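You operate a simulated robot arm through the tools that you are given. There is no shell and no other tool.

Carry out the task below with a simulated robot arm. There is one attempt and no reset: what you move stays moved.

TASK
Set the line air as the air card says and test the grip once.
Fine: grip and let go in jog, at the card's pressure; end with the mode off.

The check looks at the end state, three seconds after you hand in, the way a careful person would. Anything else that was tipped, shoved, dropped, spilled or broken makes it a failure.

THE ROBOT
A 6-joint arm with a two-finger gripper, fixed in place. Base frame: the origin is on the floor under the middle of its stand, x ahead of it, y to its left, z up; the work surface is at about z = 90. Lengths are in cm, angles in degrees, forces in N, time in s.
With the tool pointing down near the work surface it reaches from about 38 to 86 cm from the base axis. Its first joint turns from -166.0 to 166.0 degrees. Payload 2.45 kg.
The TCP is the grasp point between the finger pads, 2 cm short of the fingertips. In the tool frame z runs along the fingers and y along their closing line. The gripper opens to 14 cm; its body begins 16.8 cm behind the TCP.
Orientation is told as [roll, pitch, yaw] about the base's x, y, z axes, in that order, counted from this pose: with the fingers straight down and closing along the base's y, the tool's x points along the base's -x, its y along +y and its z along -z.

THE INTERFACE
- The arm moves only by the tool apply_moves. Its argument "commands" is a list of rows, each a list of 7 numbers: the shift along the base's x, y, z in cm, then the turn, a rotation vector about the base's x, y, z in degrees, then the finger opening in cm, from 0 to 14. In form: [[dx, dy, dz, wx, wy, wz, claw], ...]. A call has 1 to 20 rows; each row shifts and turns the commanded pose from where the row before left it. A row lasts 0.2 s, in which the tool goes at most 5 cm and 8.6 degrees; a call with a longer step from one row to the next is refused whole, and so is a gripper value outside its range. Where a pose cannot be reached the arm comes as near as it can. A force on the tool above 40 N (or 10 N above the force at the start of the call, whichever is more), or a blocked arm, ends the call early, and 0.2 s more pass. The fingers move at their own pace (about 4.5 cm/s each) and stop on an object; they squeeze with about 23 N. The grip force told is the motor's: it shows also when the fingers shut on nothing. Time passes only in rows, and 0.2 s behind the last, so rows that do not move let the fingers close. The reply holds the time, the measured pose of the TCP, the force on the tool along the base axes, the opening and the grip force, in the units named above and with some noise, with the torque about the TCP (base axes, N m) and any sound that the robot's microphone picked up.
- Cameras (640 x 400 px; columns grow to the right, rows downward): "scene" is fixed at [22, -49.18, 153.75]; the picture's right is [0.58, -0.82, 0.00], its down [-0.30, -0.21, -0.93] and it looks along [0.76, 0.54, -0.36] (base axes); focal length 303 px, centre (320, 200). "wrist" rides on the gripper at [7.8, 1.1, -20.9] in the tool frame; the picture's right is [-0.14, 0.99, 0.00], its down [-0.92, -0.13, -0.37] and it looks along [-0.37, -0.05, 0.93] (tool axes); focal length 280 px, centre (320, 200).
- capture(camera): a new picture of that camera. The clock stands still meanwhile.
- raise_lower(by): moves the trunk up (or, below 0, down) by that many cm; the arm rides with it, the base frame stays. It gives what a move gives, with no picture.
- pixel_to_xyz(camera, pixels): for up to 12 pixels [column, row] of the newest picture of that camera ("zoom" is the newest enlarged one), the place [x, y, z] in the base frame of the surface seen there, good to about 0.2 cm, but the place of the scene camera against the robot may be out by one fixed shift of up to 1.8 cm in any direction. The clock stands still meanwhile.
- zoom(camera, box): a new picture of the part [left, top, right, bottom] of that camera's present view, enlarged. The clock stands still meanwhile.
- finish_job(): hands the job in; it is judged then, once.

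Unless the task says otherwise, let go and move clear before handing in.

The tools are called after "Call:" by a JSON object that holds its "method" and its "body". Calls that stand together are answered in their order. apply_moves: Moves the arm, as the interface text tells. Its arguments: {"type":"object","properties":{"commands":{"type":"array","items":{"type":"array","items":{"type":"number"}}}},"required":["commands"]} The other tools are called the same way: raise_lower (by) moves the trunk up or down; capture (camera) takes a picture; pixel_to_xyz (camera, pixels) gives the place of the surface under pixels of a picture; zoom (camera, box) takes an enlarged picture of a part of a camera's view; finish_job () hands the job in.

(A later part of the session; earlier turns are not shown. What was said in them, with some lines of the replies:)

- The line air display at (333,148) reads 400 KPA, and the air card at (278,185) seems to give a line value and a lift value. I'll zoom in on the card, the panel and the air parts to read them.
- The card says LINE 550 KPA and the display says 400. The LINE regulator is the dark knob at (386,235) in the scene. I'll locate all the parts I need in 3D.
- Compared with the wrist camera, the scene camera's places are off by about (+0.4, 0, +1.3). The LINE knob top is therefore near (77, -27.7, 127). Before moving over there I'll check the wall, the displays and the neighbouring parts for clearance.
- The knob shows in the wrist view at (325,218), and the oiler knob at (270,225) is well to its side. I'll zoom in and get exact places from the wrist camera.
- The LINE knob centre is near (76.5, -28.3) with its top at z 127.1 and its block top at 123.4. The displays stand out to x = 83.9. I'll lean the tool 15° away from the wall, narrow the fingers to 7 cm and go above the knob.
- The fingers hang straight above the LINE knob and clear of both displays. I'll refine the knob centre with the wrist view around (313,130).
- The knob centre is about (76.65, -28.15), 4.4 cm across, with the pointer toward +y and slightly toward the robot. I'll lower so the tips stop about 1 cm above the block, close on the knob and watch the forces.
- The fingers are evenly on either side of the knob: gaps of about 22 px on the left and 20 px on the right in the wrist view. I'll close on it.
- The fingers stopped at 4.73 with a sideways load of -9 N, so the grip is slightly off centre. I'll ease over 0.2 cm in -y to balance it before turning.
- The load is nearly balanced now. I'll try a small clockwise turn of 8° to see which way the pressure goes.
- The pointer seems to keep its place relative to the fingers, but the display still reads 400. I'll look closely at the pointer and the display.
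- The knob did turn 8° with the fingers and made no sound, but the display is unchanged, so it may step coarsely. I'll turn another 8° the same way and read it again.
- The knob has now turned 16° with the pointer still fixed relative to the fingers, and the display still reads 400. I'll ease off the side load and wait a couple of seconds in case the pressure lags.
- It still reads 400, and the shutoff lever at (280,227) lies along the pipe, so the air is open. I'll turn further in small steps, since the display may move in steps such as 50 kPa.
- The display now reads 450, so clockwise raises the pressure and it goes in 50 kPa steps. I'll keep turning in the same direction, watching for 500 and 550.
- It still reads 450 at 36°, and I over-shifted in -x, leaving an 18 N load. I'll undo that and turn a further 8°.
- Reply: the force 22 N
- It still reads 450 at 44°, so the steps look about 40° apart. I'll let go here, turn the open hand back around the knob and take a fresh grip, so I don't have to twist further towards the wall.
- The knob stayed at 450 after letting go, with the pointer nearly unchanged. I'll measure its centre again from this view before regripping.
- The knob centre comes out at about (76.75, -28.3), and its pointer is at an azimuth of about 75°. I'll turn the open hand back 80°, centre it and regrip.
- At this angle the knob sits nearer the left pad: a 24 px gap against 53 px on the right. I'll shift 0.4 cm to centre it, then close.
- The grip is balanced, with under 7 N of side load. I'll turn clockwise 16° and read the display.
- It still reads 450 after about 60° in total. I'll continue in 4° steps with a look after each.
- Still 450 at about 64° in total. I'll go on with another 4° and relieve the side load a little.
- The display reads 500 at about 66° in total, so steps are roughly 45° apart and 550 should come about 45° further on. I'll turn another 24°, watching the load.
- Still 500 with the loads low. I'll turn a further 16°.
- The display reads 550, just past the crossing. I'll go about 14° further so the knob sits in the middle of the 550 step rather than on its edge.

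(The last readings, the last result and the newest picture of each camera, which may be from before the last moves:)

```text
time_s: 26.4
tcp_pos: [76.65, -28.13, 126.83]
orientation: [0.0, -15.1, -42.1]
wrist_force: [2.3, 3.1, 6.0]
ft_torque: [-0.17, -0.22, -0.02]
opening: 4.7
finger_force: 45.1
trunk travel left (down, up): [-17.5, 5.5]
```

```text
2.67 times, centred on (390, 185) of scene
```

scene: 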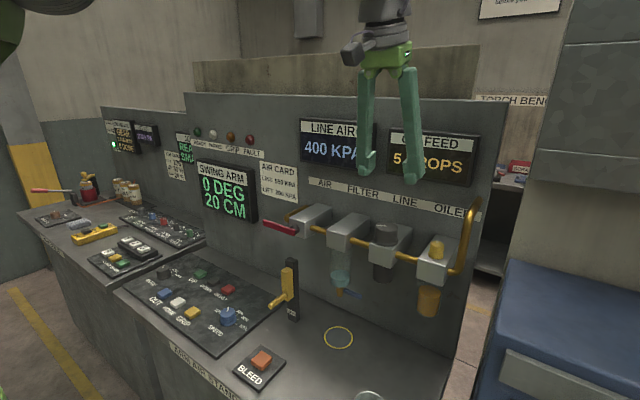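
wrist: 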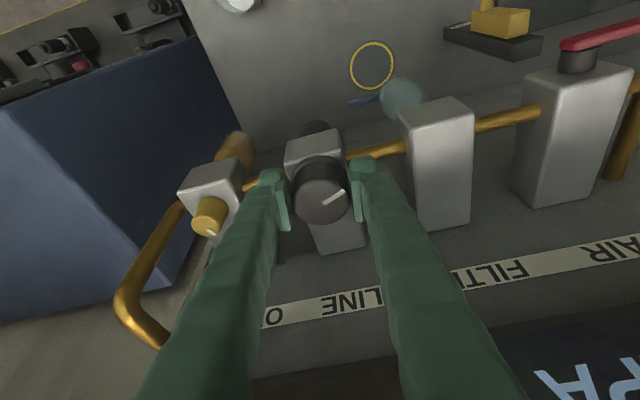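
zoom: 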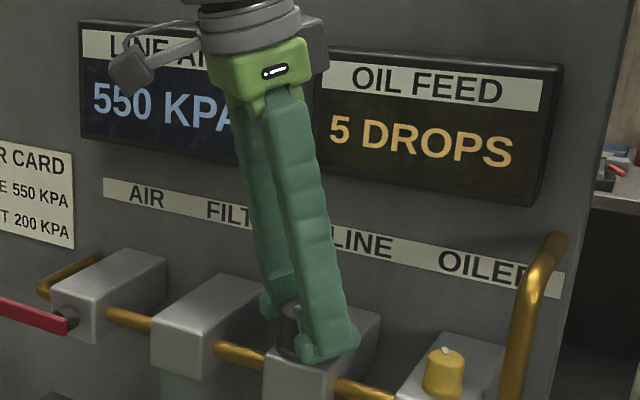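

It holds at 550, so I'll open, rise straight up off the knob and turn the hand back level.

Call:
{"method": "apply_moves", "body": {"commands": [[0, 0, 0, 0, 0, 0, 5], [0, 0, 0, 0, 0, 0, 6.5], [0, 0, 0, 0, 0, 0, 7], [0, 0, 2, 0, 0, 0, 7], [0, 0, 3, 0, 0, 0, 7], [0, 0, 4, 0, 0, 0, 7], [-2, 0, 4, 0, 0, 8, 7], [-3, 0, 3, 0, 0, 8, 7], [-3, 0, 2, 0, 0, 8, 7], [-3, 0, 2, 0, 0, 8, 7], [-2, 0, 2, 0, 0, 8, 7], [0, 0, 2, 0, 5, 2.1, 7], [0, 0, 0, 0, 5, 0, 7], [0, 0, 0, 0, 5, 0, 7]]}}

Call:
{"method": "capture", "body": {"camera": "wrist"}}

Call:
{"method": "capture", "body": {"camera": "scene"}}

```text
time_s: 29.4
tcp_pos: [63.93, -28.16, 150.52]
orientation: [0.0, 0.2, 0.2]
wrist_force: [0.3, 0.1, -0.6]
ft_torque: [0.01, 0.08, 0.0]
opening: 6.99
finger_force: 0.1
trunk travel left (down, up): [-17.5, 5.5]
```

```text
taken
```

wrist: 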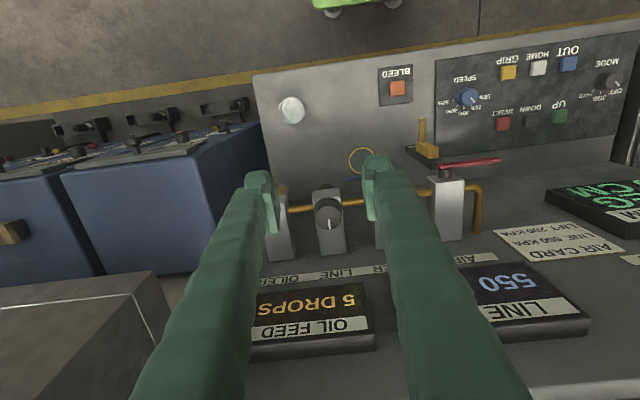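

```text
taken
```

scene: 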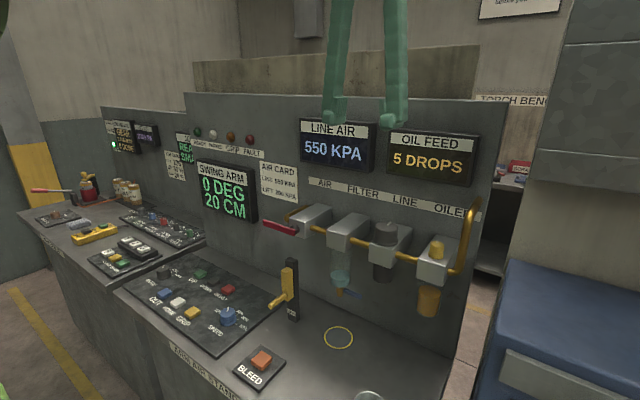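

The line air is set: the display reads 550 KPA and the LINE knob is free. Next is the MODE knob near (64, 45.6, 94.3), so I'll carry the hand there at a safe height.

Call:
{"method": "apply_moves", "body": {"commands": [[-0.3, 4.6, 0, 0, 0, 0, 7], [-0.3, 4.6, 0, 0, 0, 0, 7], [-0.3, 4.6, 0, 0, 0, 0, 7], [-0.3, 4.6, 0, 0, 0, 0, 7], [-0.3, 4.6, 0, 0, 0, 0, 7], [-0.3, 4.6, 0, 0, 0, 0, 7], [-0.3, 4.6, 0, 0, 0, 0, 7], [-0.3, 4.6, 0, 0, 0, 0, 7], [-0.3, 4.6, 0, 0, 0, 0, 7], [-0.3, 4.6, 0, 0, 0, 0, 7], [-0.3, 4.6, 0, 0, 0, 0, 7], [-0.3, 4.6, 0, 0, 0, 0, 7], [0, 4.6, 0, 0, 0, 0, 7], [0, 4.6, 0, 0, 0, 0, 7], [0, 4.6, 0, 0, 0, 0, 7], [0, 4.6, 0, 0, 0, 0, 7]]}}

Call:
{"method": "apply_moves", "body": {"commands": [[0, 0, -4, 0, 0, 0, 7], [0, 0, -4, 0, 0, 0, 7], [0, 0, -4, 0, 0, 0, 7], [0, 0, -4, 0, 0, 0, 7], [0, 0, -4, 0, 0, 0, 7], [0, 0, -4, 0, 0, 0, 7], [0, 0, -4, 0, 0, 0, 7]]}}

Call:
{"method": "capture", "body": {"camera": "wrist"}}

Call:
{"method": "capture", "body": {"camera": "scene"}}

```text
time_s: 32.8
tcp_pos: [57.86, 43.72, 148.91]
orientation: [-0.1, 0.0, 0.0]
wrist_force: [-0.2, 0.7, -0.1]
ft_torque: [-0.07, 0.06, 0.01]
opening: 7.01
finger_force: 0.0
out of reach, approached as far as the arm can: row 15, 16
trunk travel left (down, up): [-17.5, 5.5]
```

```text
time_s: 34.4
tcp_pos: [58.1, 43.64, 121.1]
orientation: [-0.1, 0.0, 0.2]
wrist_force: [0.0, -0.8, -0.4]
ft_torque: [-0.02, 0.04, 0.02]
opening: 7.01
finger_force: 0.0
trunk travel left (down, up): [-17.5, 5.5]
```

```text
taken
```

wrist: 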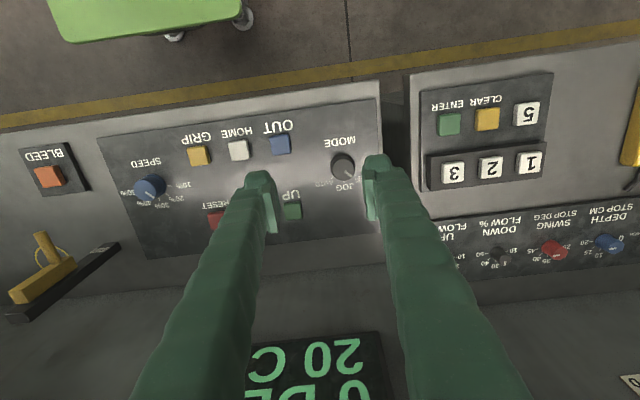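

```text
taken
```

scene: 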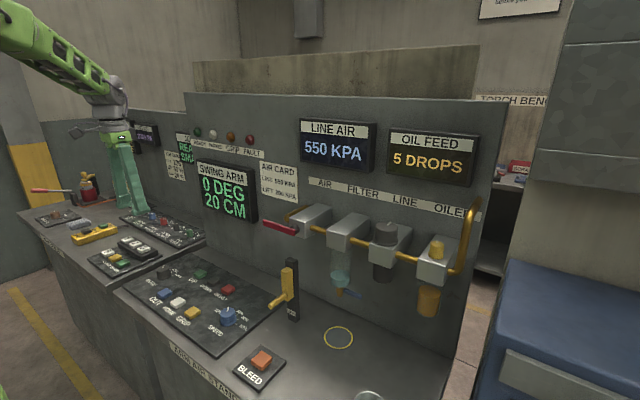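

The MODE knob is now at (343,165) in the wrist view, between the fingertips. I'll zoom in to read its legend and measure its centre.

Call:
{"method": "zoom", "body": {"camera": "wrist", "box": [290, 110, 410, 220]}}

Call:
{"method": "pixel_to_xyz", "body": {"camera": "wrist", "pixels": [[342, 166], [331, 165], [354, 164], [342, 156], [343, 178], [335, 185], [200, 156], [238, 150], [280, 143], [290, 210], [150, 187], [365, 200]]}}

Call:
{"method": "zoom", "body": {"camera": "wrist", "box": [0, 190, 140, 330]}}

```text
3.64 times, centred on (350, 165) of wrist
```

zoom: 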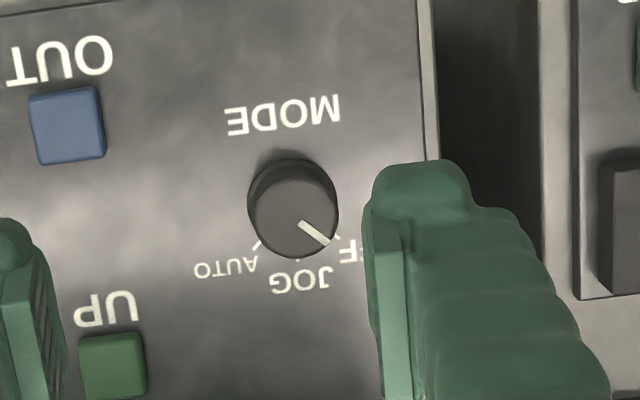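

```text
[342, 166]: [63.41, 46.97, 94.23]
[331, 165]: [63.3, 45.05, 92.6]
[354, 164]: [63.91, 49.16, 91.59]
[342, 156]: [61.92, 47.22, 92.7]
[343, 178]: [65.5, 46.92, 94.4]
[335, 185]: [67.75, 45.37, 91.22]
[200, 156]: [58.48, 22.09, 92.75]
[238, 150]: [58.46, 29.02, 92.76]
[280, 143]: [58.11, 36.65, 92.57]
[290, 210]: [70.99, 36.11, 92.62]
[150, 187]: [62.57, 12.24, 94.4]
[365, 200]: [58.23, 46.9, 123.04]
```

```text
2.86 times, centred on (70, 260) of wrist
```

zoom: 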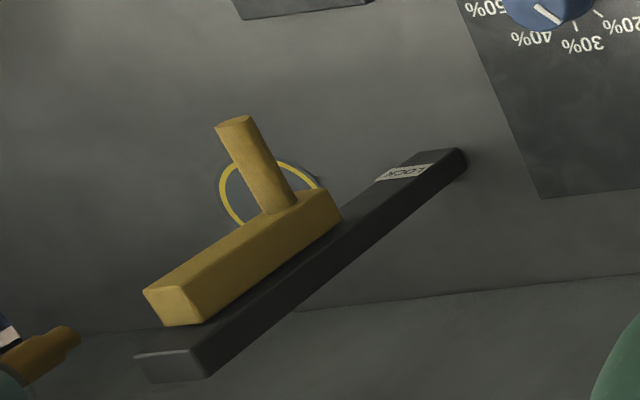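

The lock slide stands up, away from LOCK. The MODE pointer is at OFF (azimuth about 50°), and JOG is about 50° clockwise of it. The knob centre is near (63.95, 47.0) with its top at 94.3. I'll move above it with the hand turned +24° and check the centring.

Call:
{"method": "apply_moves", "body": {"commands": [[2, 1.2, -3, 0, 0, 8, 7], [2, 1.1, -3, 0, 0, 8, 7], [1.85, 1.1, -3, 0, 0, 8, 7], [0, 0, -4, 0, 0, 0, 7], [0, 0, -4, 0, 0, 0, 7], [0, 0, -3, 0, 0, 0, 7], [0, 0, 0, 0, 0, 0, 7]]}}

Call:
{"method": "capture", "body": {"camera": "wrist"}}

Call:
{"method": "zoom", "body": {"camera": "wrist", "box": [250, 120, 390, 260]}}

```text
time_s: 36.0
tcp_pos: [64.05, 47.29, 101.29]
orientation: [-0.1, 0.0, 24.1]
wrist_force: [-0.2, 0.3, -1.3]
ft_torque: [0.01, -0.01, 0.02]
opening: 7.01
finger_force: 0.0
trunk travel left (down, up): [-17.5, 5.5]
```

```text
taken
```

wrist: 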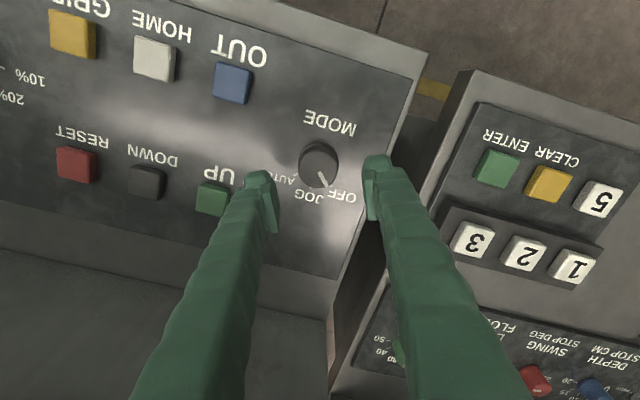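

```text
2.86 times, centred on (320, 190) of wrist
```

zoom: 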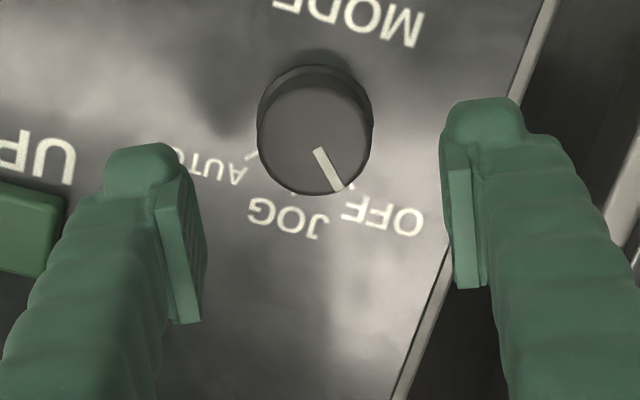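

The knob is at about (318,163) in the wrist view, and the pads look evenly spaced. I'll measure the centre closely here.

Call:
{"method": "pixel_to_xyz", "body": {"camera": "zoom", "pixels": [[315, 140], [264, 140], [368, 140], [315, 95], [318, 186], [285, 105], [350, 170], [320, 152], [338, 186], [420, 270]]}}

```text
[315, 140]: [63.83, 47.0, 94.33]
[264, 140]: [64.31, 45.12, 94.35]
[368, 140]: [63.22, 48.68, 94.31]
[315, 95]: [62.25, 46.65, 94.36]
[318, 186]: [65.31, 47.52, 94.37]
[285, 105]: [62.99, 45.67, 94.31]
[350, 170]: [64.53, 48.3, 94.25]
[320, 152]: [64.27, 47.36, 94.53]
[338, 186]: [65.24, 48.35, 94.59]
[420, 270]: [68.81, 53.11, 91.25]
```

The knob centre is (63.8, 47.0), top 94.35, panel 91.25, and the pointer is at azimuth 46°. I'll centre the hand, lower it so the tips stay about 0.9 cm above the panel, and close.

Call:
{"method": "apply_moves", "body": {"commands": [[-0.25, -0.29, -3, 0, 0, 0, 6.5], [0, 0, -3, 0, 0, 0, 6.5], [0, 0, -1.2, 0, 0, 0, 6.5], [0, 0, 0, 0, 0, 0, 6.5]]}}

Call:
{"method": "zoom", "body": {"camera": "wrist", "box": [250, 120, 390, 260]}}

```text
time_s: 37.0
tcp_pos: [63.57, 46.84, 94.12]
orientation: [-0.1, 0.0, 24.2]
wrist_force: [-0.5, -0.3, 0.8]
ft_torque: [0.02, 0.01, 0.02]
opening: 6.49
finger_force: 0.1
trunk travel left (down, up): [-17.5, 5.5]
```

```text
2.86 times, centred on (320, 190) of wrist
```

zoom: 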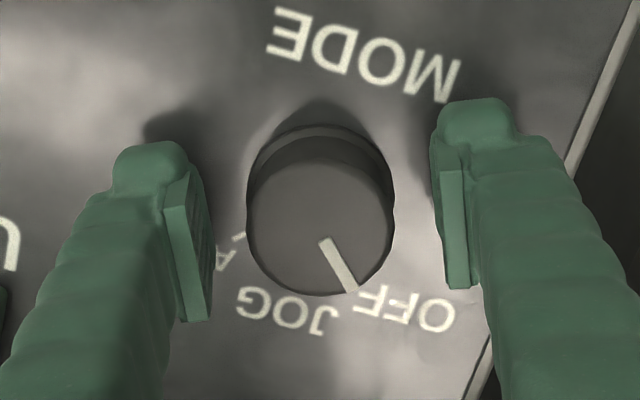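

The knob is centred at column 320 between the pads. I'll close on it.

Call:
{"method": "apply_moves", "body": {"commands": [[0, 0, 0, 0, 0, 0, 5], [0, 0, 0, 0, 0, 0, 4], [0, 0, 0, 0, 0, 0, 3], [0, 0, 0, 0, 0, 0, 3]]}}

```text
time_s: 38.0
tcp_pos: [63.58, 46.79, 93.97]
orientation: [-0.1, -0.1, 24.0]
wrist_force: [1.5, -1.9, -1.8]
ft_torque: [0.0, -0.04, -0.01]
opening: 4.17
finger_force: 45.5
trunk travel left (down, up): [-17.5, 5.5]
```

The grip is balanced at 4.17 cm. I'll turn clockwise 40° towards JOG in small rows.

Call:
{"method": "apply_moves", "body": {"commands": [[0, 0, 0, 0, 0, -5, 3], [0, 0, 0, 0, 0, -5, 3], [0, 0, 0, 0, 0, -5, 3], [0, 0, 0, 0, 0, -5, 3], [0, 0, 0, 0, 0, -5, 3], [0, 0, 0, 0, 0, -5, 3], [0, 0, 0, 0, 0, -5, 3], [0, 0, 0, 0, 0, -5, 3], [0, 0, 0, 0, 0, 0, 3]]}}

Call:
{"method": "zoom", "body": {"camera": "wrist", "box": [250, 120, 390, 260]}}

Call:
{"method": "zoom", "body": {"camera": "scene", "box": [180, 110, 310, 230]}}

```text
time_s: 40.0
tcp_pos: [63.69, 47.21, 93.86]
orientation: [0.1, 0.0, -15.9]
wrist_force: [-2.2, 26.8, -1.3]
ft_torque: [0.48, 0.15, 0.08]
opening: 4.19
finger_force: 44.9
trunk travel left (down, up): [-17.5, 5.5]
```

```text
2.86 times, centred on (320, 190) of wrist
```

zoom: 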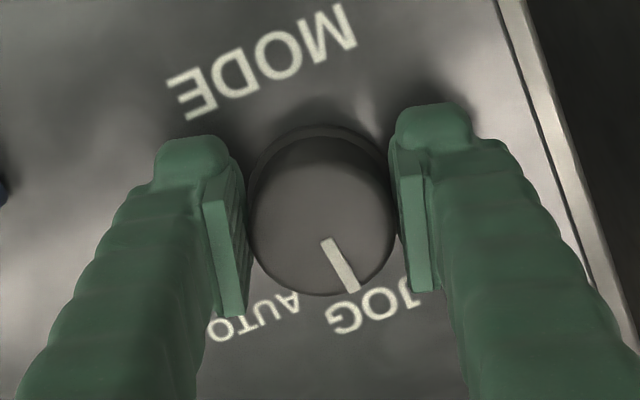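

```text
3.33 times, centred on (245, 170) of scene
```

zoom: 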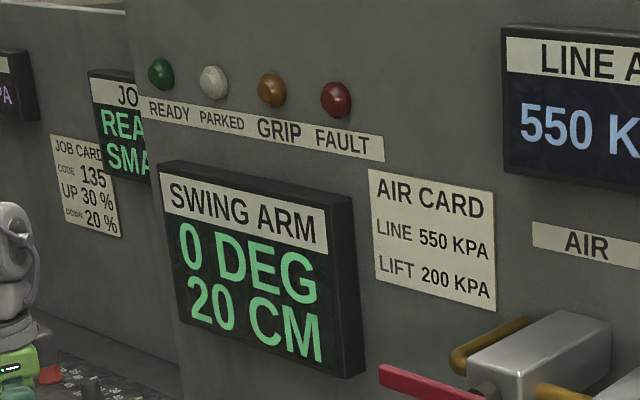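

The pointer is nearly at JOG, but the side load is 27 N because the turning centre is slightly off. I'll follow it by +0.4 cm in y and finish the last 5°.

Call:
{"method": "apply_moves", "body": {"commands": [[0, 0.2, 0, 0, 0, 0, 3], [0, 0.2, 0, 0, 0, -2.5, 3], [0, 0.05, 0, 0, 0, -2.5, 3], [0, 0, 0, 0, 0, 0, 3], [0, 0, 0, 0, 0, 0, 3]]}}

Call:
{"method": "zoom", "body": {"camera": "wrist", "box": [250, 120, 390, 260]}}

Call:
{"method": "zoom", "body": {"camera": "scene", "box": [180, 110, 310, 230]}}

```text
time_s: 41.2
tcp_pos: [63.59, 47.22, 94.06]
orientation: [-0.1, -0.1, -20.9]
wrist_force: [2.0, 2.7, 1.5]
ft_torque: [-0.23, -0.28, 0.01]
opening: 4.15
finger_force: 44.9
trunk travel left (down, up): [-17.5, 5.5]
```

```text
2.86 times, centred on (320, 190) of wrist
```

zoom: 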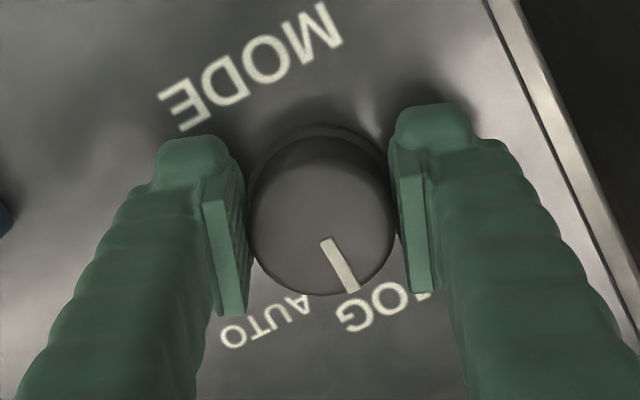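

```text
3.33 times, centred on (245, 170) of scene
```

zoom: 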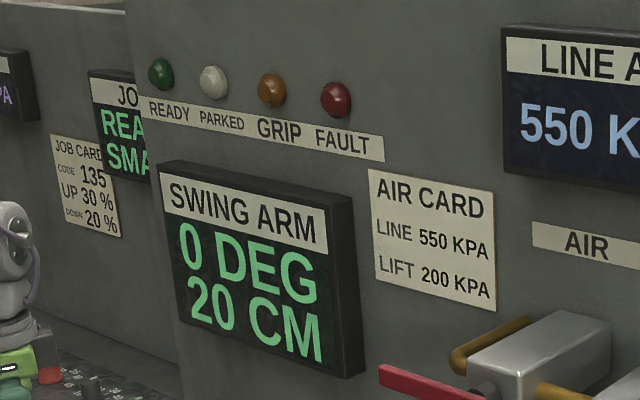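

The pointer has turned 45° and the loads are small. I'll open, rise off the knob and check where it points.

Call:
{"method": "apply_moves", "body": {"commands": [[0, 0, 0, 0, 0, 0, 4.5], [0, 0, 0, 0, 0, 0, 6], [0, 0, 0, 0, 0, 0, 6.5], [0, 0, 2, 0, 0, 0, 6.5], [0, 0, 4, 0, 0, 0, 6.5], [0, 0, 4, 0, 0, 7, 6.5], [0, 0, 4, 0, 0, 7, 6.5], [0, 0, 4, 0, 0, 7, 6.5]]}}

Call:
{"method": "capture", "body": {"camera": "wrist"}}

Call:
{"method": "zoom", "body": {"camera": "wrist", "box": [250, 100, 390, 220]}}

Call:
{"method": "capture", "body": {"camera": "scene"}}

```text
time_s: 43.0
tcp_pos: [63.71, 47.53, 112.11]
orientation: [-0.1, 0.0, 0.3]
wrist_force: [-0.1, 0.3, 0.0]
ft_torque: [0.0, -0.03, 0.01]
opening: 6.5
finger_force: 0.0
trunk travel left (down, up): [-17.5, 5.5]
```

```text
taken
```

wrist: 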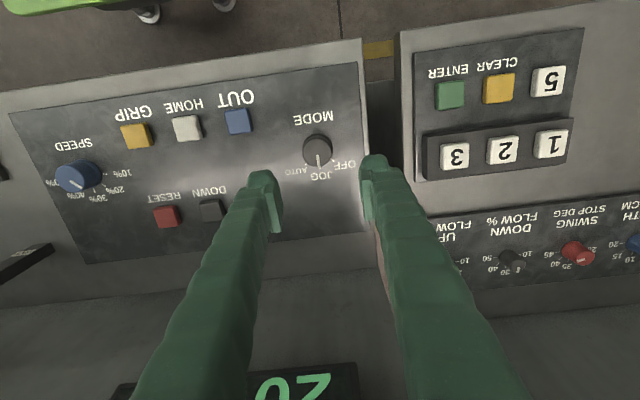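

```text
3.33 times, centred on (320, 160) of wrist
```

zoom: 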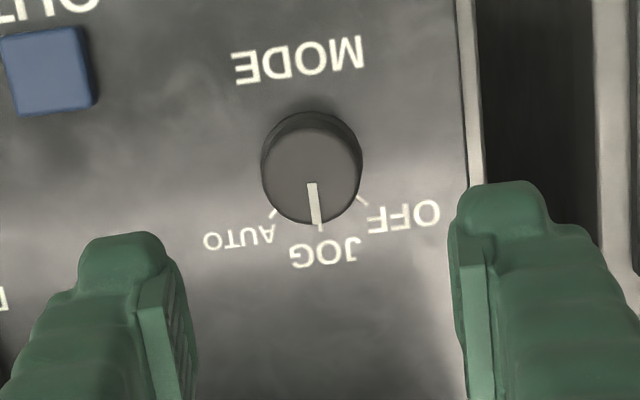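

```text
taken
```

scene: 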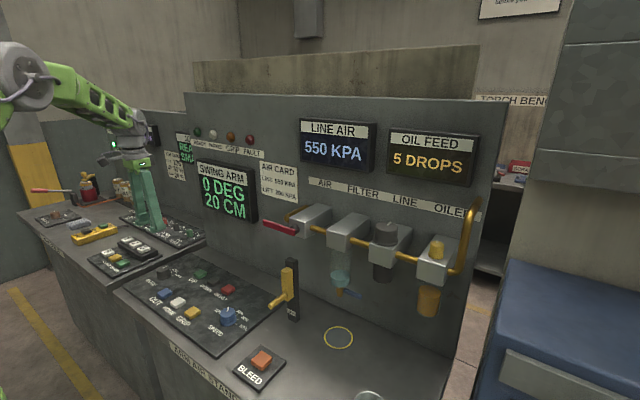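

The MODE pointer stands on JOG, at (317,215) in the zoom. Now I'll close the fingers and move over the yellow GRIP button near (58.45, 21.8, 92.75).

Call:
{"method": "apply_moves", "body": {"commands": [[-1, -4.5, 0, 0, 0, 0, 3], [-1, -4.5, 0, 0, 0, 0, 0], [-1, -4.5, 0, 0, 0, 0, 0], [-1, -4.5, 0, 0, 0, 0, 0], [-1.2, -4.5, 0, 0, 0, 0, 0], [0, -3.2, -4, 0, 0, 0, 0], [0, 0, -2, 0, 0, 0, 0], [0, 0, 0, 0, 0, 0, 0]]}}

Call:
{"method": "capture", "body": {"camera": "wrist"}}

Call:
{"method": "zoom", "body": {"camera": "scene", "box": [120, 110, 320, 370]}}

```text
refused: row 6 steps farther than a row can; nothing moved
```

```text
taken
```

wrist: 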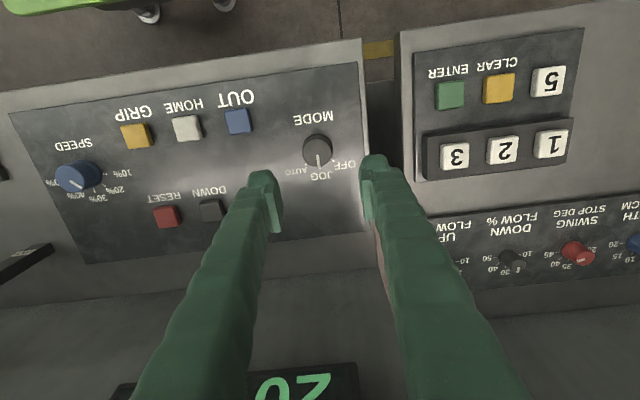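

```text
1.54 times, centred on (220, 240) of scene
```

zoom: 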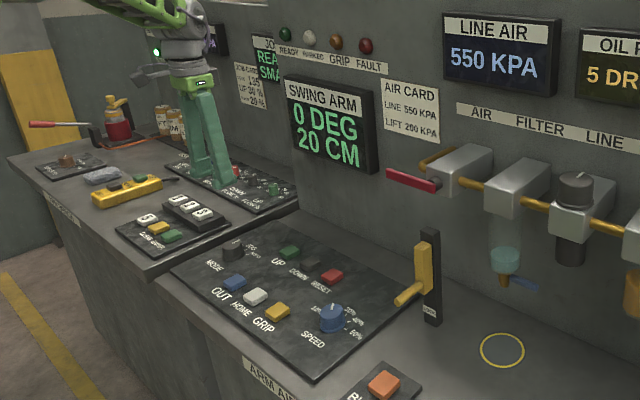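

The call was refused because one row was too long, and nothing moved. I'll send it again with shorter rows.

Call:
{"method": "apply_moves", "body": {"commands": [[-1, -4.3, 0, 0, 0, 0, 3], [-1, -4.3, 0, 0, 0, 0, 0], [-1, -4.3, 0, 0, 0, 0, 0], [-1, -4.3, 0, 0, 0, 0, 0], [-1.2, -4.3, 0, 0, 0, 0, 0], [0, -4.2, 0, 0, 0, 0, 0], [0, 0, -3, 0, 0, 0, 0], [0, 0, -3, 0, 0, 0, 0], [0, 0, 0, 0, 0, 0, 0]]}}

Call:
{"method": "capture", "body": {"camera": "wrist"}}

Call:
{"method": "zoom", "body": {"camera": "scene", "box": [120, 110, 320, 370]}}

```text
time_s: 45.0
tcp_pos: [58.44, 21.53, 106.24]
orientation: [-0.1, 0.1, 0.1]
wrist_force: [-0.3, -0.2, -0.6]
ft_torque: [0.01, -0.03, 0.01]
opening: 0.0
finger_force: 23.2
trunk travel left (down, up): [-17.5, 5.5]
```

```text
taken
```

wrist: 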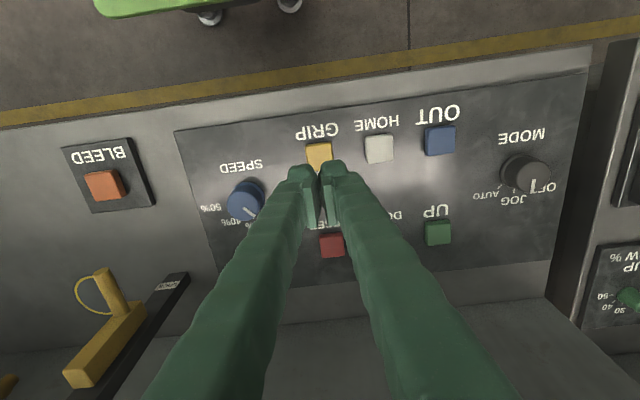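

```text
1.54 times, centred on (220, 240) of scene
```

zoom: 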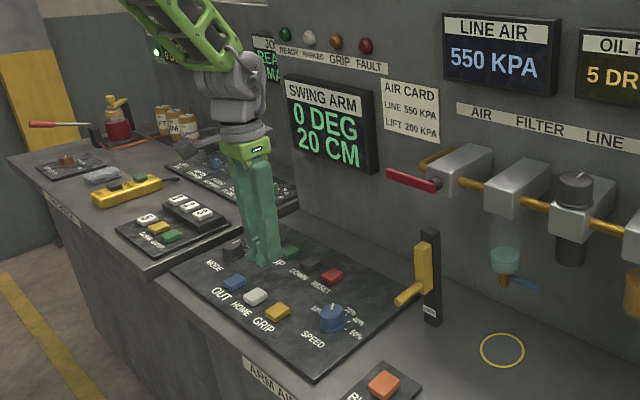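

The closed fingertips hang over the GRIP button, which shows at (319,152) in the wrist view. I'll measure its centre and read the lamps before pressing.

Call:
{"method": "pixel_to_xyz", "body": {"camera": "wrist", "pixels": [[319, 150], [310, 150], [329, 150], [319, 145], [319, 158], [345, 120], [303, 175], [340, 168]]}}

Call:
{"method": "zoom", "body": {"camera": "wrist", "box": [270, 100, 390, 220]}}

Call:
{"method": "zoom", "body": {"camera": "scene", "box": [180, 110, 280, 180]}}

```text
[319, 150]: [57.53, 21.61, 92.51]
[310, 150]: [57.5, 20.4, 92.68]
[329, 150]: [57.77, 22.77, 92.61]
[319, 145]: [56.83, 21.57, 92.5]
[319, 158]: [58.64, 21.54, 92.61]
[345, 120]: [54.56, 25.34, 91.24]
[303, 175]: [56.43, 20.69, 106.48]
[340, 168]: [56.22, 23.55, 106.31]
```

```text
3.33 times, centred on (330, 160) of wrist
```

zoom: 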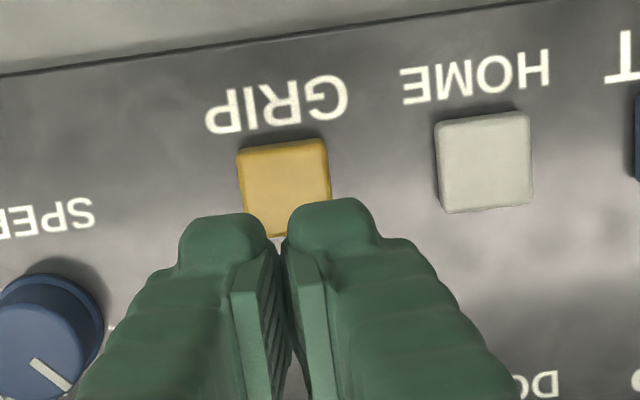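

```text
5.71 times, centred on (230, 145) of scene
```

zoom: 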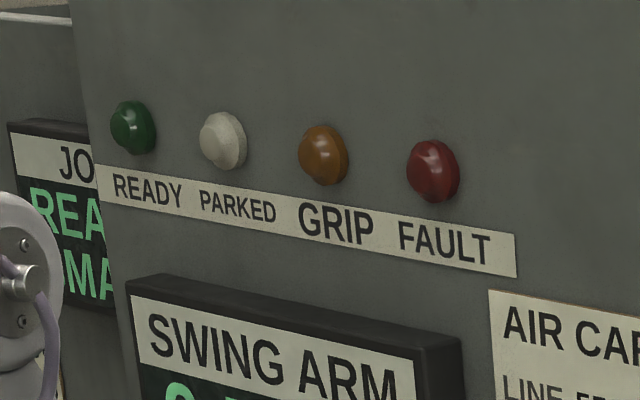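

All the lamps are unlit, and the GRIP button's centre is about (58.2, 21.6) with its top at 92.6. I'll descend to just above it, then press in small steps.

Call:
{"method": "apply_moves", "body": {"commands": [[-0.1, 0, -4, 0, 0, 0, 0], [0, 0, -4, 0, 0, 0, 0], [0, 0, -2.5, 0, 0, 0, 0], [0, 0, 0, 0, 0, 0, 0]]}}

Call:
{"method": "zoom", "body": {"camera": "scene", "box": [150, 240, 250, 340]}}

Call:
{"method": "capture", "body": {"camera": "wrist"}}

```text
time_s: 46.0
tcp_pos: [58.19, 21.73, 95.59]
orientation: [0.0, 0.0, 0.1]
wrist_force: [0.9, 0.1, 0.0]
ft_torque: [0.01, 0.01, -0.01]
opening: 0.0
finger_force: 23.0
trunk travel left (down, up): [-17.5, 5.5]
```

```text
4.00 times, centred on (200, 290) of scene
```

zoom: 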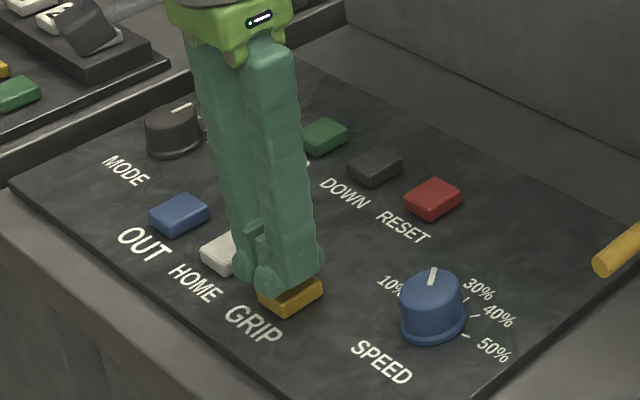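

```text
taken
```

wrist: 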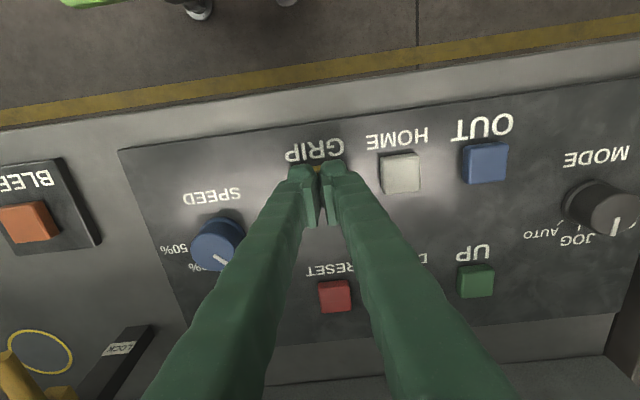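

The tips are just above the yellow button and touch nothing else. I'll press down gently in small steps.

Call:
{"method": "apply_moves", "body": {"commands": [[0, 0, -0.4, 0, 0, 0, 0], [0, 0, -0.3, 0, 0, 0, 0], [0, 0, -0.2, 0, 0, 0, 0], [0, 0, 0, 0, 0, 0, 0]]}}

Call:
{"method": "zoom", "body": {"camera": "scene", "box": [180, 110, 280, 180]}}

```text
time_s: 47.0
tcp_pos: [58.29, 21.56, 94.7]
orientation: [-0.1, 0.0, 0.1]
wrist_force: [0.5, 0.5, -0.4]
ft_torque: [-0.02, -0.02, 0.03]
opening: 0.0
finger_force: 22.7
trunk travel left (down, up): [-17.5, 5.5]
```

```text
5.71 times, centred on (230, 145) of scene
```

zoom: 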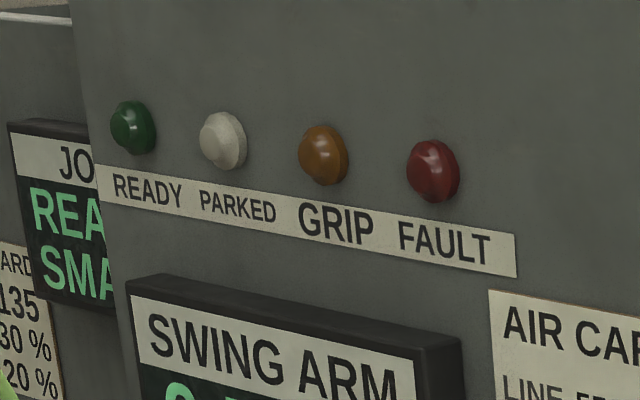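

No contact yet and the lamps are off. I'll go a little lower.

Call:
{"method": "apply_moves", "body": {"commands": [[0, 0, -0.15, 0, 0, 0, 0], [0, 0, -0.15, 0, 0, 0, 0], [0, 0, 0, 0, 0, 0, 0]]}}

Call:
{"method": "zoom", "body": {"camera": "scene", "box": [180, 110, 280, 180]}}

```text
time_s: 47.8
tcp_pos: [58.27, 21.64, 94.35]
orientation: [-0.1, 0.0, 0.1]
wrist_force: [-0.7, 1.0, 1.8]
ft_torque: [-0.01, 0.0, 0.01]
opening: 0.6
finger_force: 28.9
trunk travel left (down, up): [-17.5, 5.5]
```

```text
5.71 times, centred on (230, 145) of scene
```

zoom: 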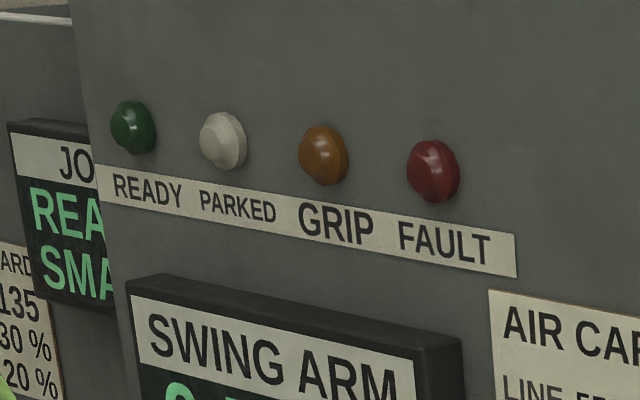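

The tips have just met the button: 1.8 N, and the fingers spread slightly to 0.6. I'll press a little deeper.

Call:
{"method": "apply_moves", "body": {"commands": [[0, 0, -0.1, 0, 0, 0, 0], [0, 0, -0.1, 0, 0, 0, 0], [0, 0, 0, 0, 0, 0, 0]]}}

Call:
{"method": "zoom", "body": {"camera": "scene", "box": [180, 110, 280, 180]}}

Call:
{"method": "zoom", "body": {"camera": "scene", "box": [150, 240, 250, 340]}}

```text
time_s: 48.6
tcp_pos: [58.25, 21.53, 94.13]
orientation: [-0.1, 0.0, 0.1]
wrist_force: [-1.1, -0.1, 2.0]
ft_torque: [0.03, 0.02, 0.0]
opening: 0.6
finger_force: 29.5
trunk travel left (down, up): [-17.5, 5.5]
heard: click
```

```text
5.71 times, centred on (230, 145) of scene
```

zoom: 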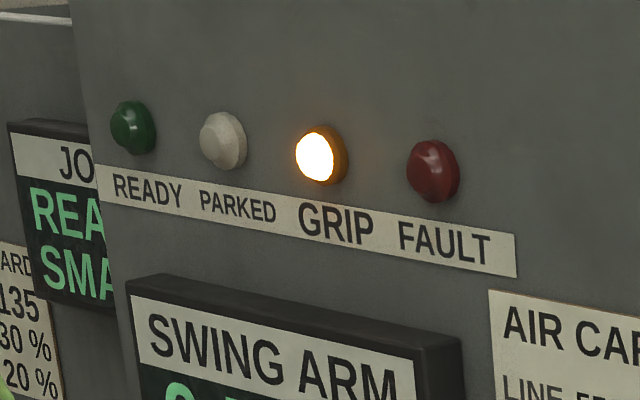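

```text
4.00 times, centred on (200, 290) of scene
```

zoom: 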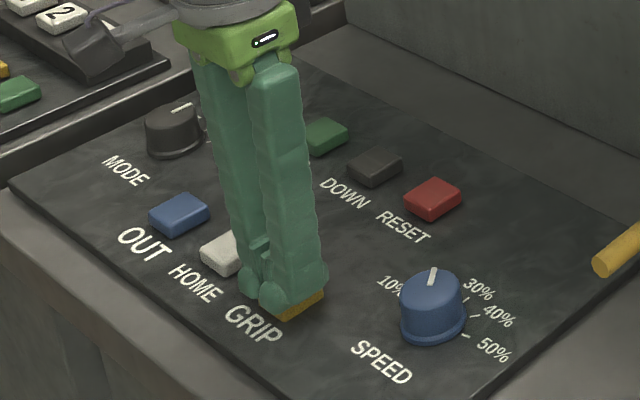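

The click was heard and the GRIP lamp at (231,137) is lit, so the gripper has gripped. I'll lift off the button and see whether the lamp stays on.

Call:
{"method": "apply_moves", "body": {"commands": [[0, 0, 0.5, 0, 0, 0, 0], [0, 0, 1, 0, 0, 0, 0], [0, 0, 1, 0, 0, 0, 0], [0, 0, 0, 0, 0, 0, 0]]}}

Call:
{"method": "zoom", "body": {"camera": "scene", "box": [180, 100, 400, 240]}}

Call:
{"method": "zoom", "body": {"camera": "scene", "box": [150, 240, 250, 340]}}

```text
time_s: 49.6
tcp_pos: [58.25, 21.61, 96.63]
orientation: [-0.1, 0.0, 0.1]
wrist_force: [0.6, -0.1, -0.5]
ft_torque: [0.01, -0.02, 0.01]
opening: 0.0
finger_force: 29.3
trunk travel left (down, up): [-17.5, 5.5]
```

```text
2.86 times, centred on (290, 170) of scene
```

zoom: 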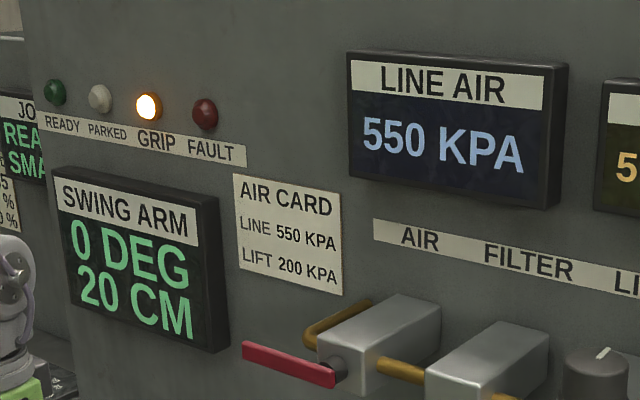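

```text
4.00 times, centred on (200, 290) of scene
```

zoom: 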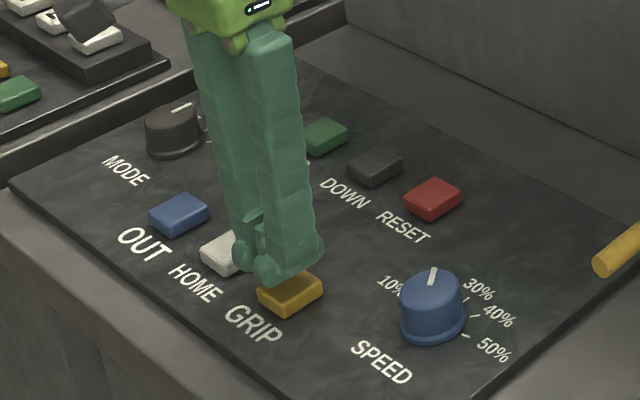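

The lamp stays lit after lifting and the line still reads 550, so the button toggles. I'll press it once more to let go.

Call:
{"method": "apply_moves", "body": {"commands": [[0, 0, -1, 0, 0, 0, 0], [0, 0, -1, 0, 0, 0, 0], [0, 0, -0.2, 0, 0, 0, 0], [0, 0, -0.15, 0, 0, 0, 0], [0, 0, -0.15, 0, 0, 0, 0], [0, 0, 0, 0, 0, 0, 0]]}}

Call:
{"method": "zoom", "body": {"camera": "scene", "box": [180, 100, 400, 240]}}

```text
time_s: 51.0
tcp_pos: [58.36, 21.57, 94.15]
orientation: [-0.1, 0.0, 0.1]
wrist_force: [-0.7, -0.2, 2.9]
ft_torque: [0.03, 0.04, 0.01]
opening: 0.61
finger_force: 29.5
trunk travel left (down, up): [-17.5, 5.5]
heard: click
```

```text
2.86 times, centred on (290, 170) of scene
```

zoom: 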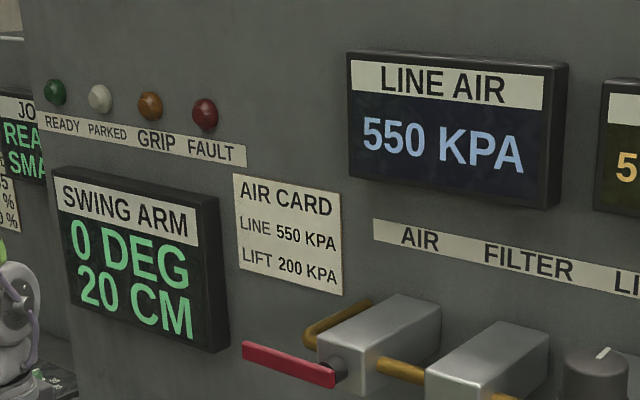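

A click was heard and the GRIP lamp went out, so it has let go at 550 kPa. I'll lift off and go back over the MODE knob to turn it to OFF.

Call:
{"method": "apply_moves", "body": {"commands": [[0, 0, 1, 0, 0, 0, 0], [0, 0, 4, 0, 0, 0, 0], [0, 0, 4, 0, 0, 0, 0], [0, 0, 4, 0, 0, 0, 0], [0, 0, 4, 0, 0, 0, 0], [1, 4.3, 0, 0, 0, 0, 2], [1, 4.3, 0, 0, 0, 0, 4], [1, 4.3, 0, 0, 0, 0, 6.5], [1, 4.3, 0, 0, 0, -7, 6.5], [1.2, 4.3, 0, 0, 0, -7, 6.5], [0, 4.2, 0, 0, 0, -7, 6.5], [0, 0, 0, 0, 0, 0, 6.5]]}}

Call:
{"method": "zoom", "body": {"camera": "wrist", "box": [250, 100, 390, 220]}}

Call:
{"method": "capture", "body": {"camera": "scene"}}

```text
time_s: 53.6
tcp_pos: [63.44, 47.17, 111.25]
orientation: [-0.2, 0.0, -20.9]
wrist_force: [0.1, 0.0, 1.0]
ft_torque: [0.02, 0.02, -0.01]
opening: 6.49
finger_force: 0.1
trunk travel left (down, up): [-17.5, 5.5]
```

```text
3.33 times, centred on (320, 160) of wrist
```

zoom: 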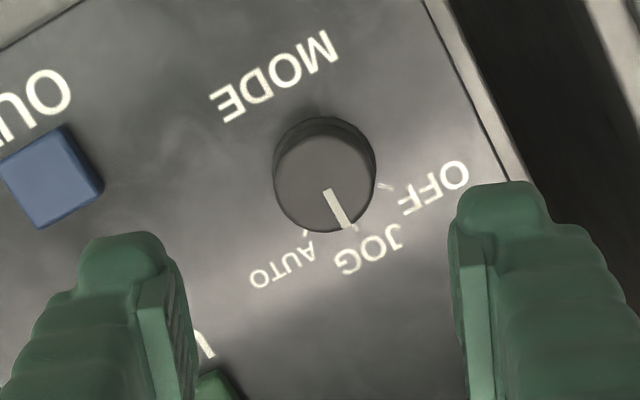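

```text
taken
```

scene: 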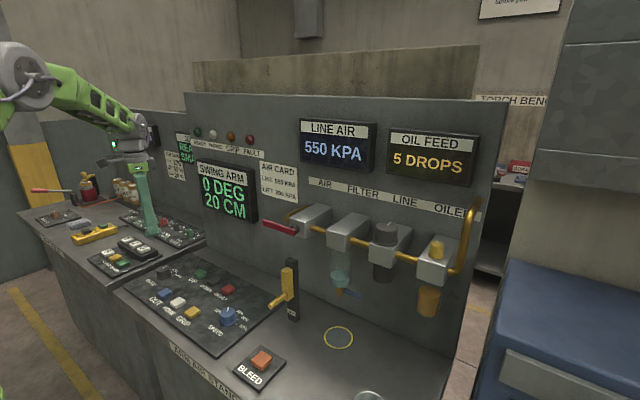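

The MODE knob is centred below the hand, still on JOG. I'll descend around it and grip.

Call:
{"method": "apply_moves", "body": {"commands": [[0.12, 0.1, -4, 0, 0, 0, 6.5], [0, 0, -4, 0, 0, 0, 6.5], [0, 0, -4, 0, 0, 0, 6.5], [0, 0, -3, 0, 0, 0, 6.5], [0, 0, -2.2, 0, 0, 0, 6.5], [0, 0, 0, 0, 0, 0, 6.5]]}}

Call:
{"method": "zoom", "body": {"camera": "wrist", "box": [250, 120, 390, 260]}}

```text
time_s: 55.0
tcp_pos: [63.58, 47.17, 93.9]
orientation: [-0.2, 0.1, -20.9]
wrist_force: [-0.3, 0.4, 0.5]
ft_torque: [0.0, -0.03, 0.0]
opening: 6.49
finger_force: 0.1
trunk travel left (down, up): [-17.5, 5.5]
```

```text
2.86 times, centred on (320, 190) of wrist
```

zoom: 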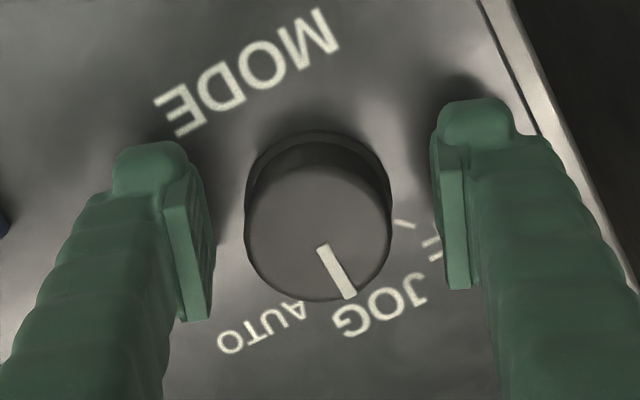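

The knob is centred between the pads. I'll close on it.

Call:
{"method": "apply_moves", "body": {"commands": [[0, 0, 0.1, 0, 0, 0, 5], [0, 0, 0, 0, 0, 0, 4], [0, 0, 0, 0, 0, 0, 3], [0, 0, 0, 0, 0, 0, 3]]}}

```text
time_s: 56.0
tcp_pos: [63.55, 47.06, 94.06]
orientation: [-0.1, 0.0, -20.9]
wrist_force: [-3.4, -7.8, 0.9]
ft_torque: [-0.2, 0.14, -0.05]
opening: 4.16
finger_force: 39.2
trunk travel left (down, up): [-17.5, 5.5]
```

The grip is good at 4.16 cm. I'll turn counter-clockwise 45° to OFF, letting the hand follow the knob's axis.

Call:
{"method": "apply_moves", "body": {"commands": [[0, -0.08, 0, 0, 0, 5, 3], [0, -0.06, 0, 0, 0, 5, 3], [0, -0.05, 0, 0, 0, 5, 3], [0, -0.05, 0, 0, 0, 5, 3], [0, -0.05, 0, 0, 0, 5, 3], [0, -0.05, 0, 0, 0, 5, 3], [0, -0.05, 0, 0, 0, 5, 3], [0, -0.05, 0, 0, 0, 5, 3], [0, -0.05, 0, 0, 0, 5, 3], [0, 0, 0, 0, 0, 0, 3]]}}

Call:
{"method": "zoom", "body": {"camera": "wrist", "box": [250, 120, 390, 260]}}

```text
time_s: 58.2
tcp_pos: [63.61, 46.87, 94.04]
orientation: [-0.1, 0.0, 24.2]
wrist_force: [-12.7, -10.8, -9.7]
ft_torque: [-0.1, 0.08, 0.02]
opening: 4.18
finger_force: 45.0
trunk travel left (down, up): [-17.5, 5.5]
```

```text
2.86 times, centred on (320, 190) of wrist
```

zoom: 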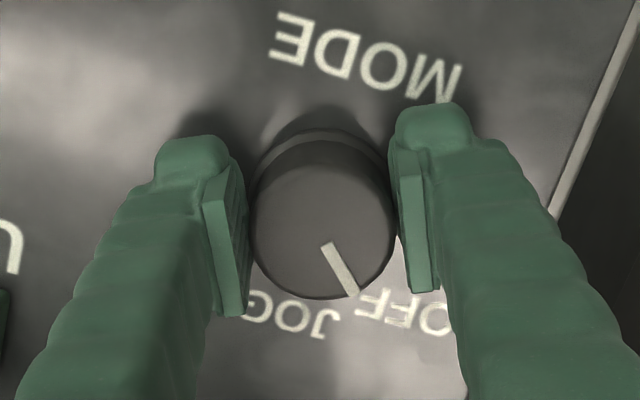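

The pointer is back at OFF, matching the first picture of this grip. I'll open, rise clear and check everything.

Call:
{"method": "apply_moves", "body": {"commands": [[0, 0, 0, 0, 0, 0, 4.5], [0, 0, 0, 0, 0, 0, 6], [0, 0, 0, 0, 0, 0, 6.5], [0, 0, 2, 0, 0, 0, 6.5], [0, 0, 4, 0, 0, 0, 6.5], [0, 0, 4, 0, 0, -8, 6.5], [0, 0, 4, 0, 0, -8, 6.5], [0, 0, 4, 0, 0, -8, 6.5], [-3, 0, 3, 0, 0, 0, 6.5], [-3, 0, 3, 0, 0, 0, 6.5]]}}

Call:
{"method": "capture", "body": {"camera": "wrist"}}

Call:
{"method": "zoom", "body": {"camera": "wrist", "box": [290, 110, 410, 210]}}

Call:
{"method": "capture", "body": {"camera": "scene"}}

Call:
{"method": "zoom", "body": {"camera": "scene", "box": [180, 100, 420, 260]}}

```text
time_s: 60.4
tcp_pos: [57.39, 46.71, 118.05]
orientation: [-0.1, 0.0, 0.0]
wrist_force: [-0.8, -0.5, 0.2]
ft_torque: [0.0, -0.07, 0.03]
opening: 6.51
finger_force: 0.0
trunk travel left (down, up): [-17.5, 5.5]
```

```text
taken
```

wrist: 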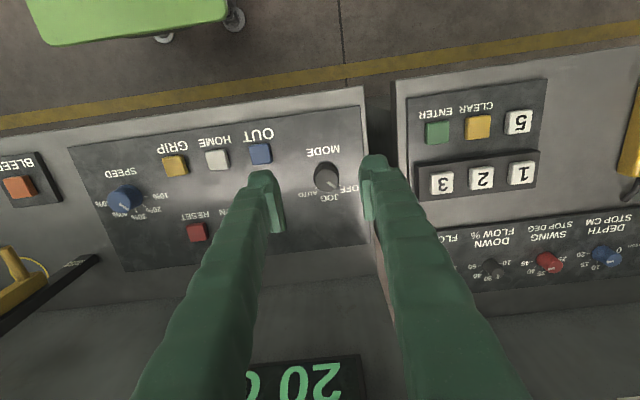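

```text
4.00 times, centred on (350, 160) of wrist
```

zoom: 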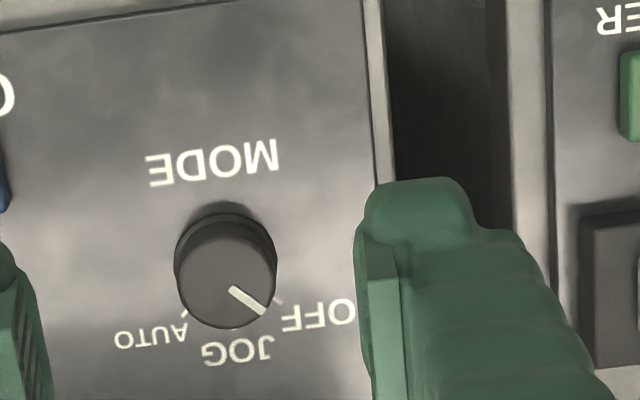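

```text
taken
```

scene: 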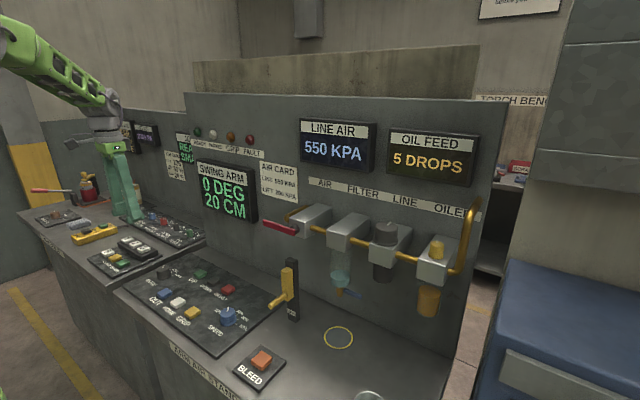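

```text
2.50 times, centred on (300, 180) of scene
```

zoom: 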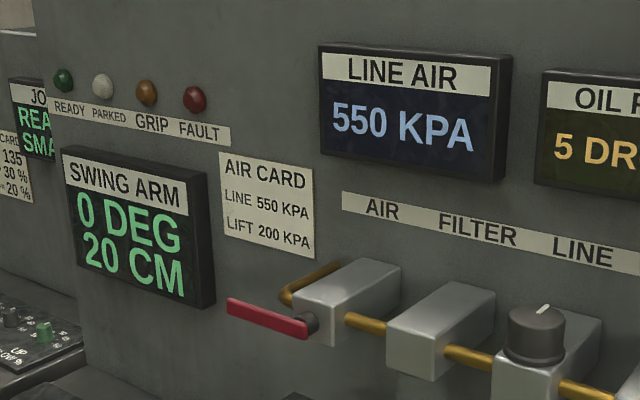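

Everything checks out: LINE AIR reads 550 KPA, the GRIP lamp is out and there is no fault. The MODE pointer is on OFF, at (247,300) in the zoom, and the hand is open and clear of the panel. I'm handing the job in.

Call:
{"method": "finish_job", "body": {}}

```text
The job is handed in.
```

The line air is set to 550 kPa, as the air card says, and I tested the grip once in jog. The job is handed in, but I haven't seen the check's result.

- **Line air:** I turned the LINE knob from 400 up to 550 kPa. The display stayed at 550 through the test and in the last picture.
- **Grip test:** With MODE on JOG, the first press of GRIP lit the GRIP lamp. A second press put it out. The FAULT lamp was off in the pictures after each press.
- **End state:** MODE is back on OFF, and the hand is open and clear of the panel. I saw nothing knocked or shifted in the final pictures.

The card also lists LIFT 200 kPa. I took that as a separate setting and left it alone, since the task asked only for the line air.
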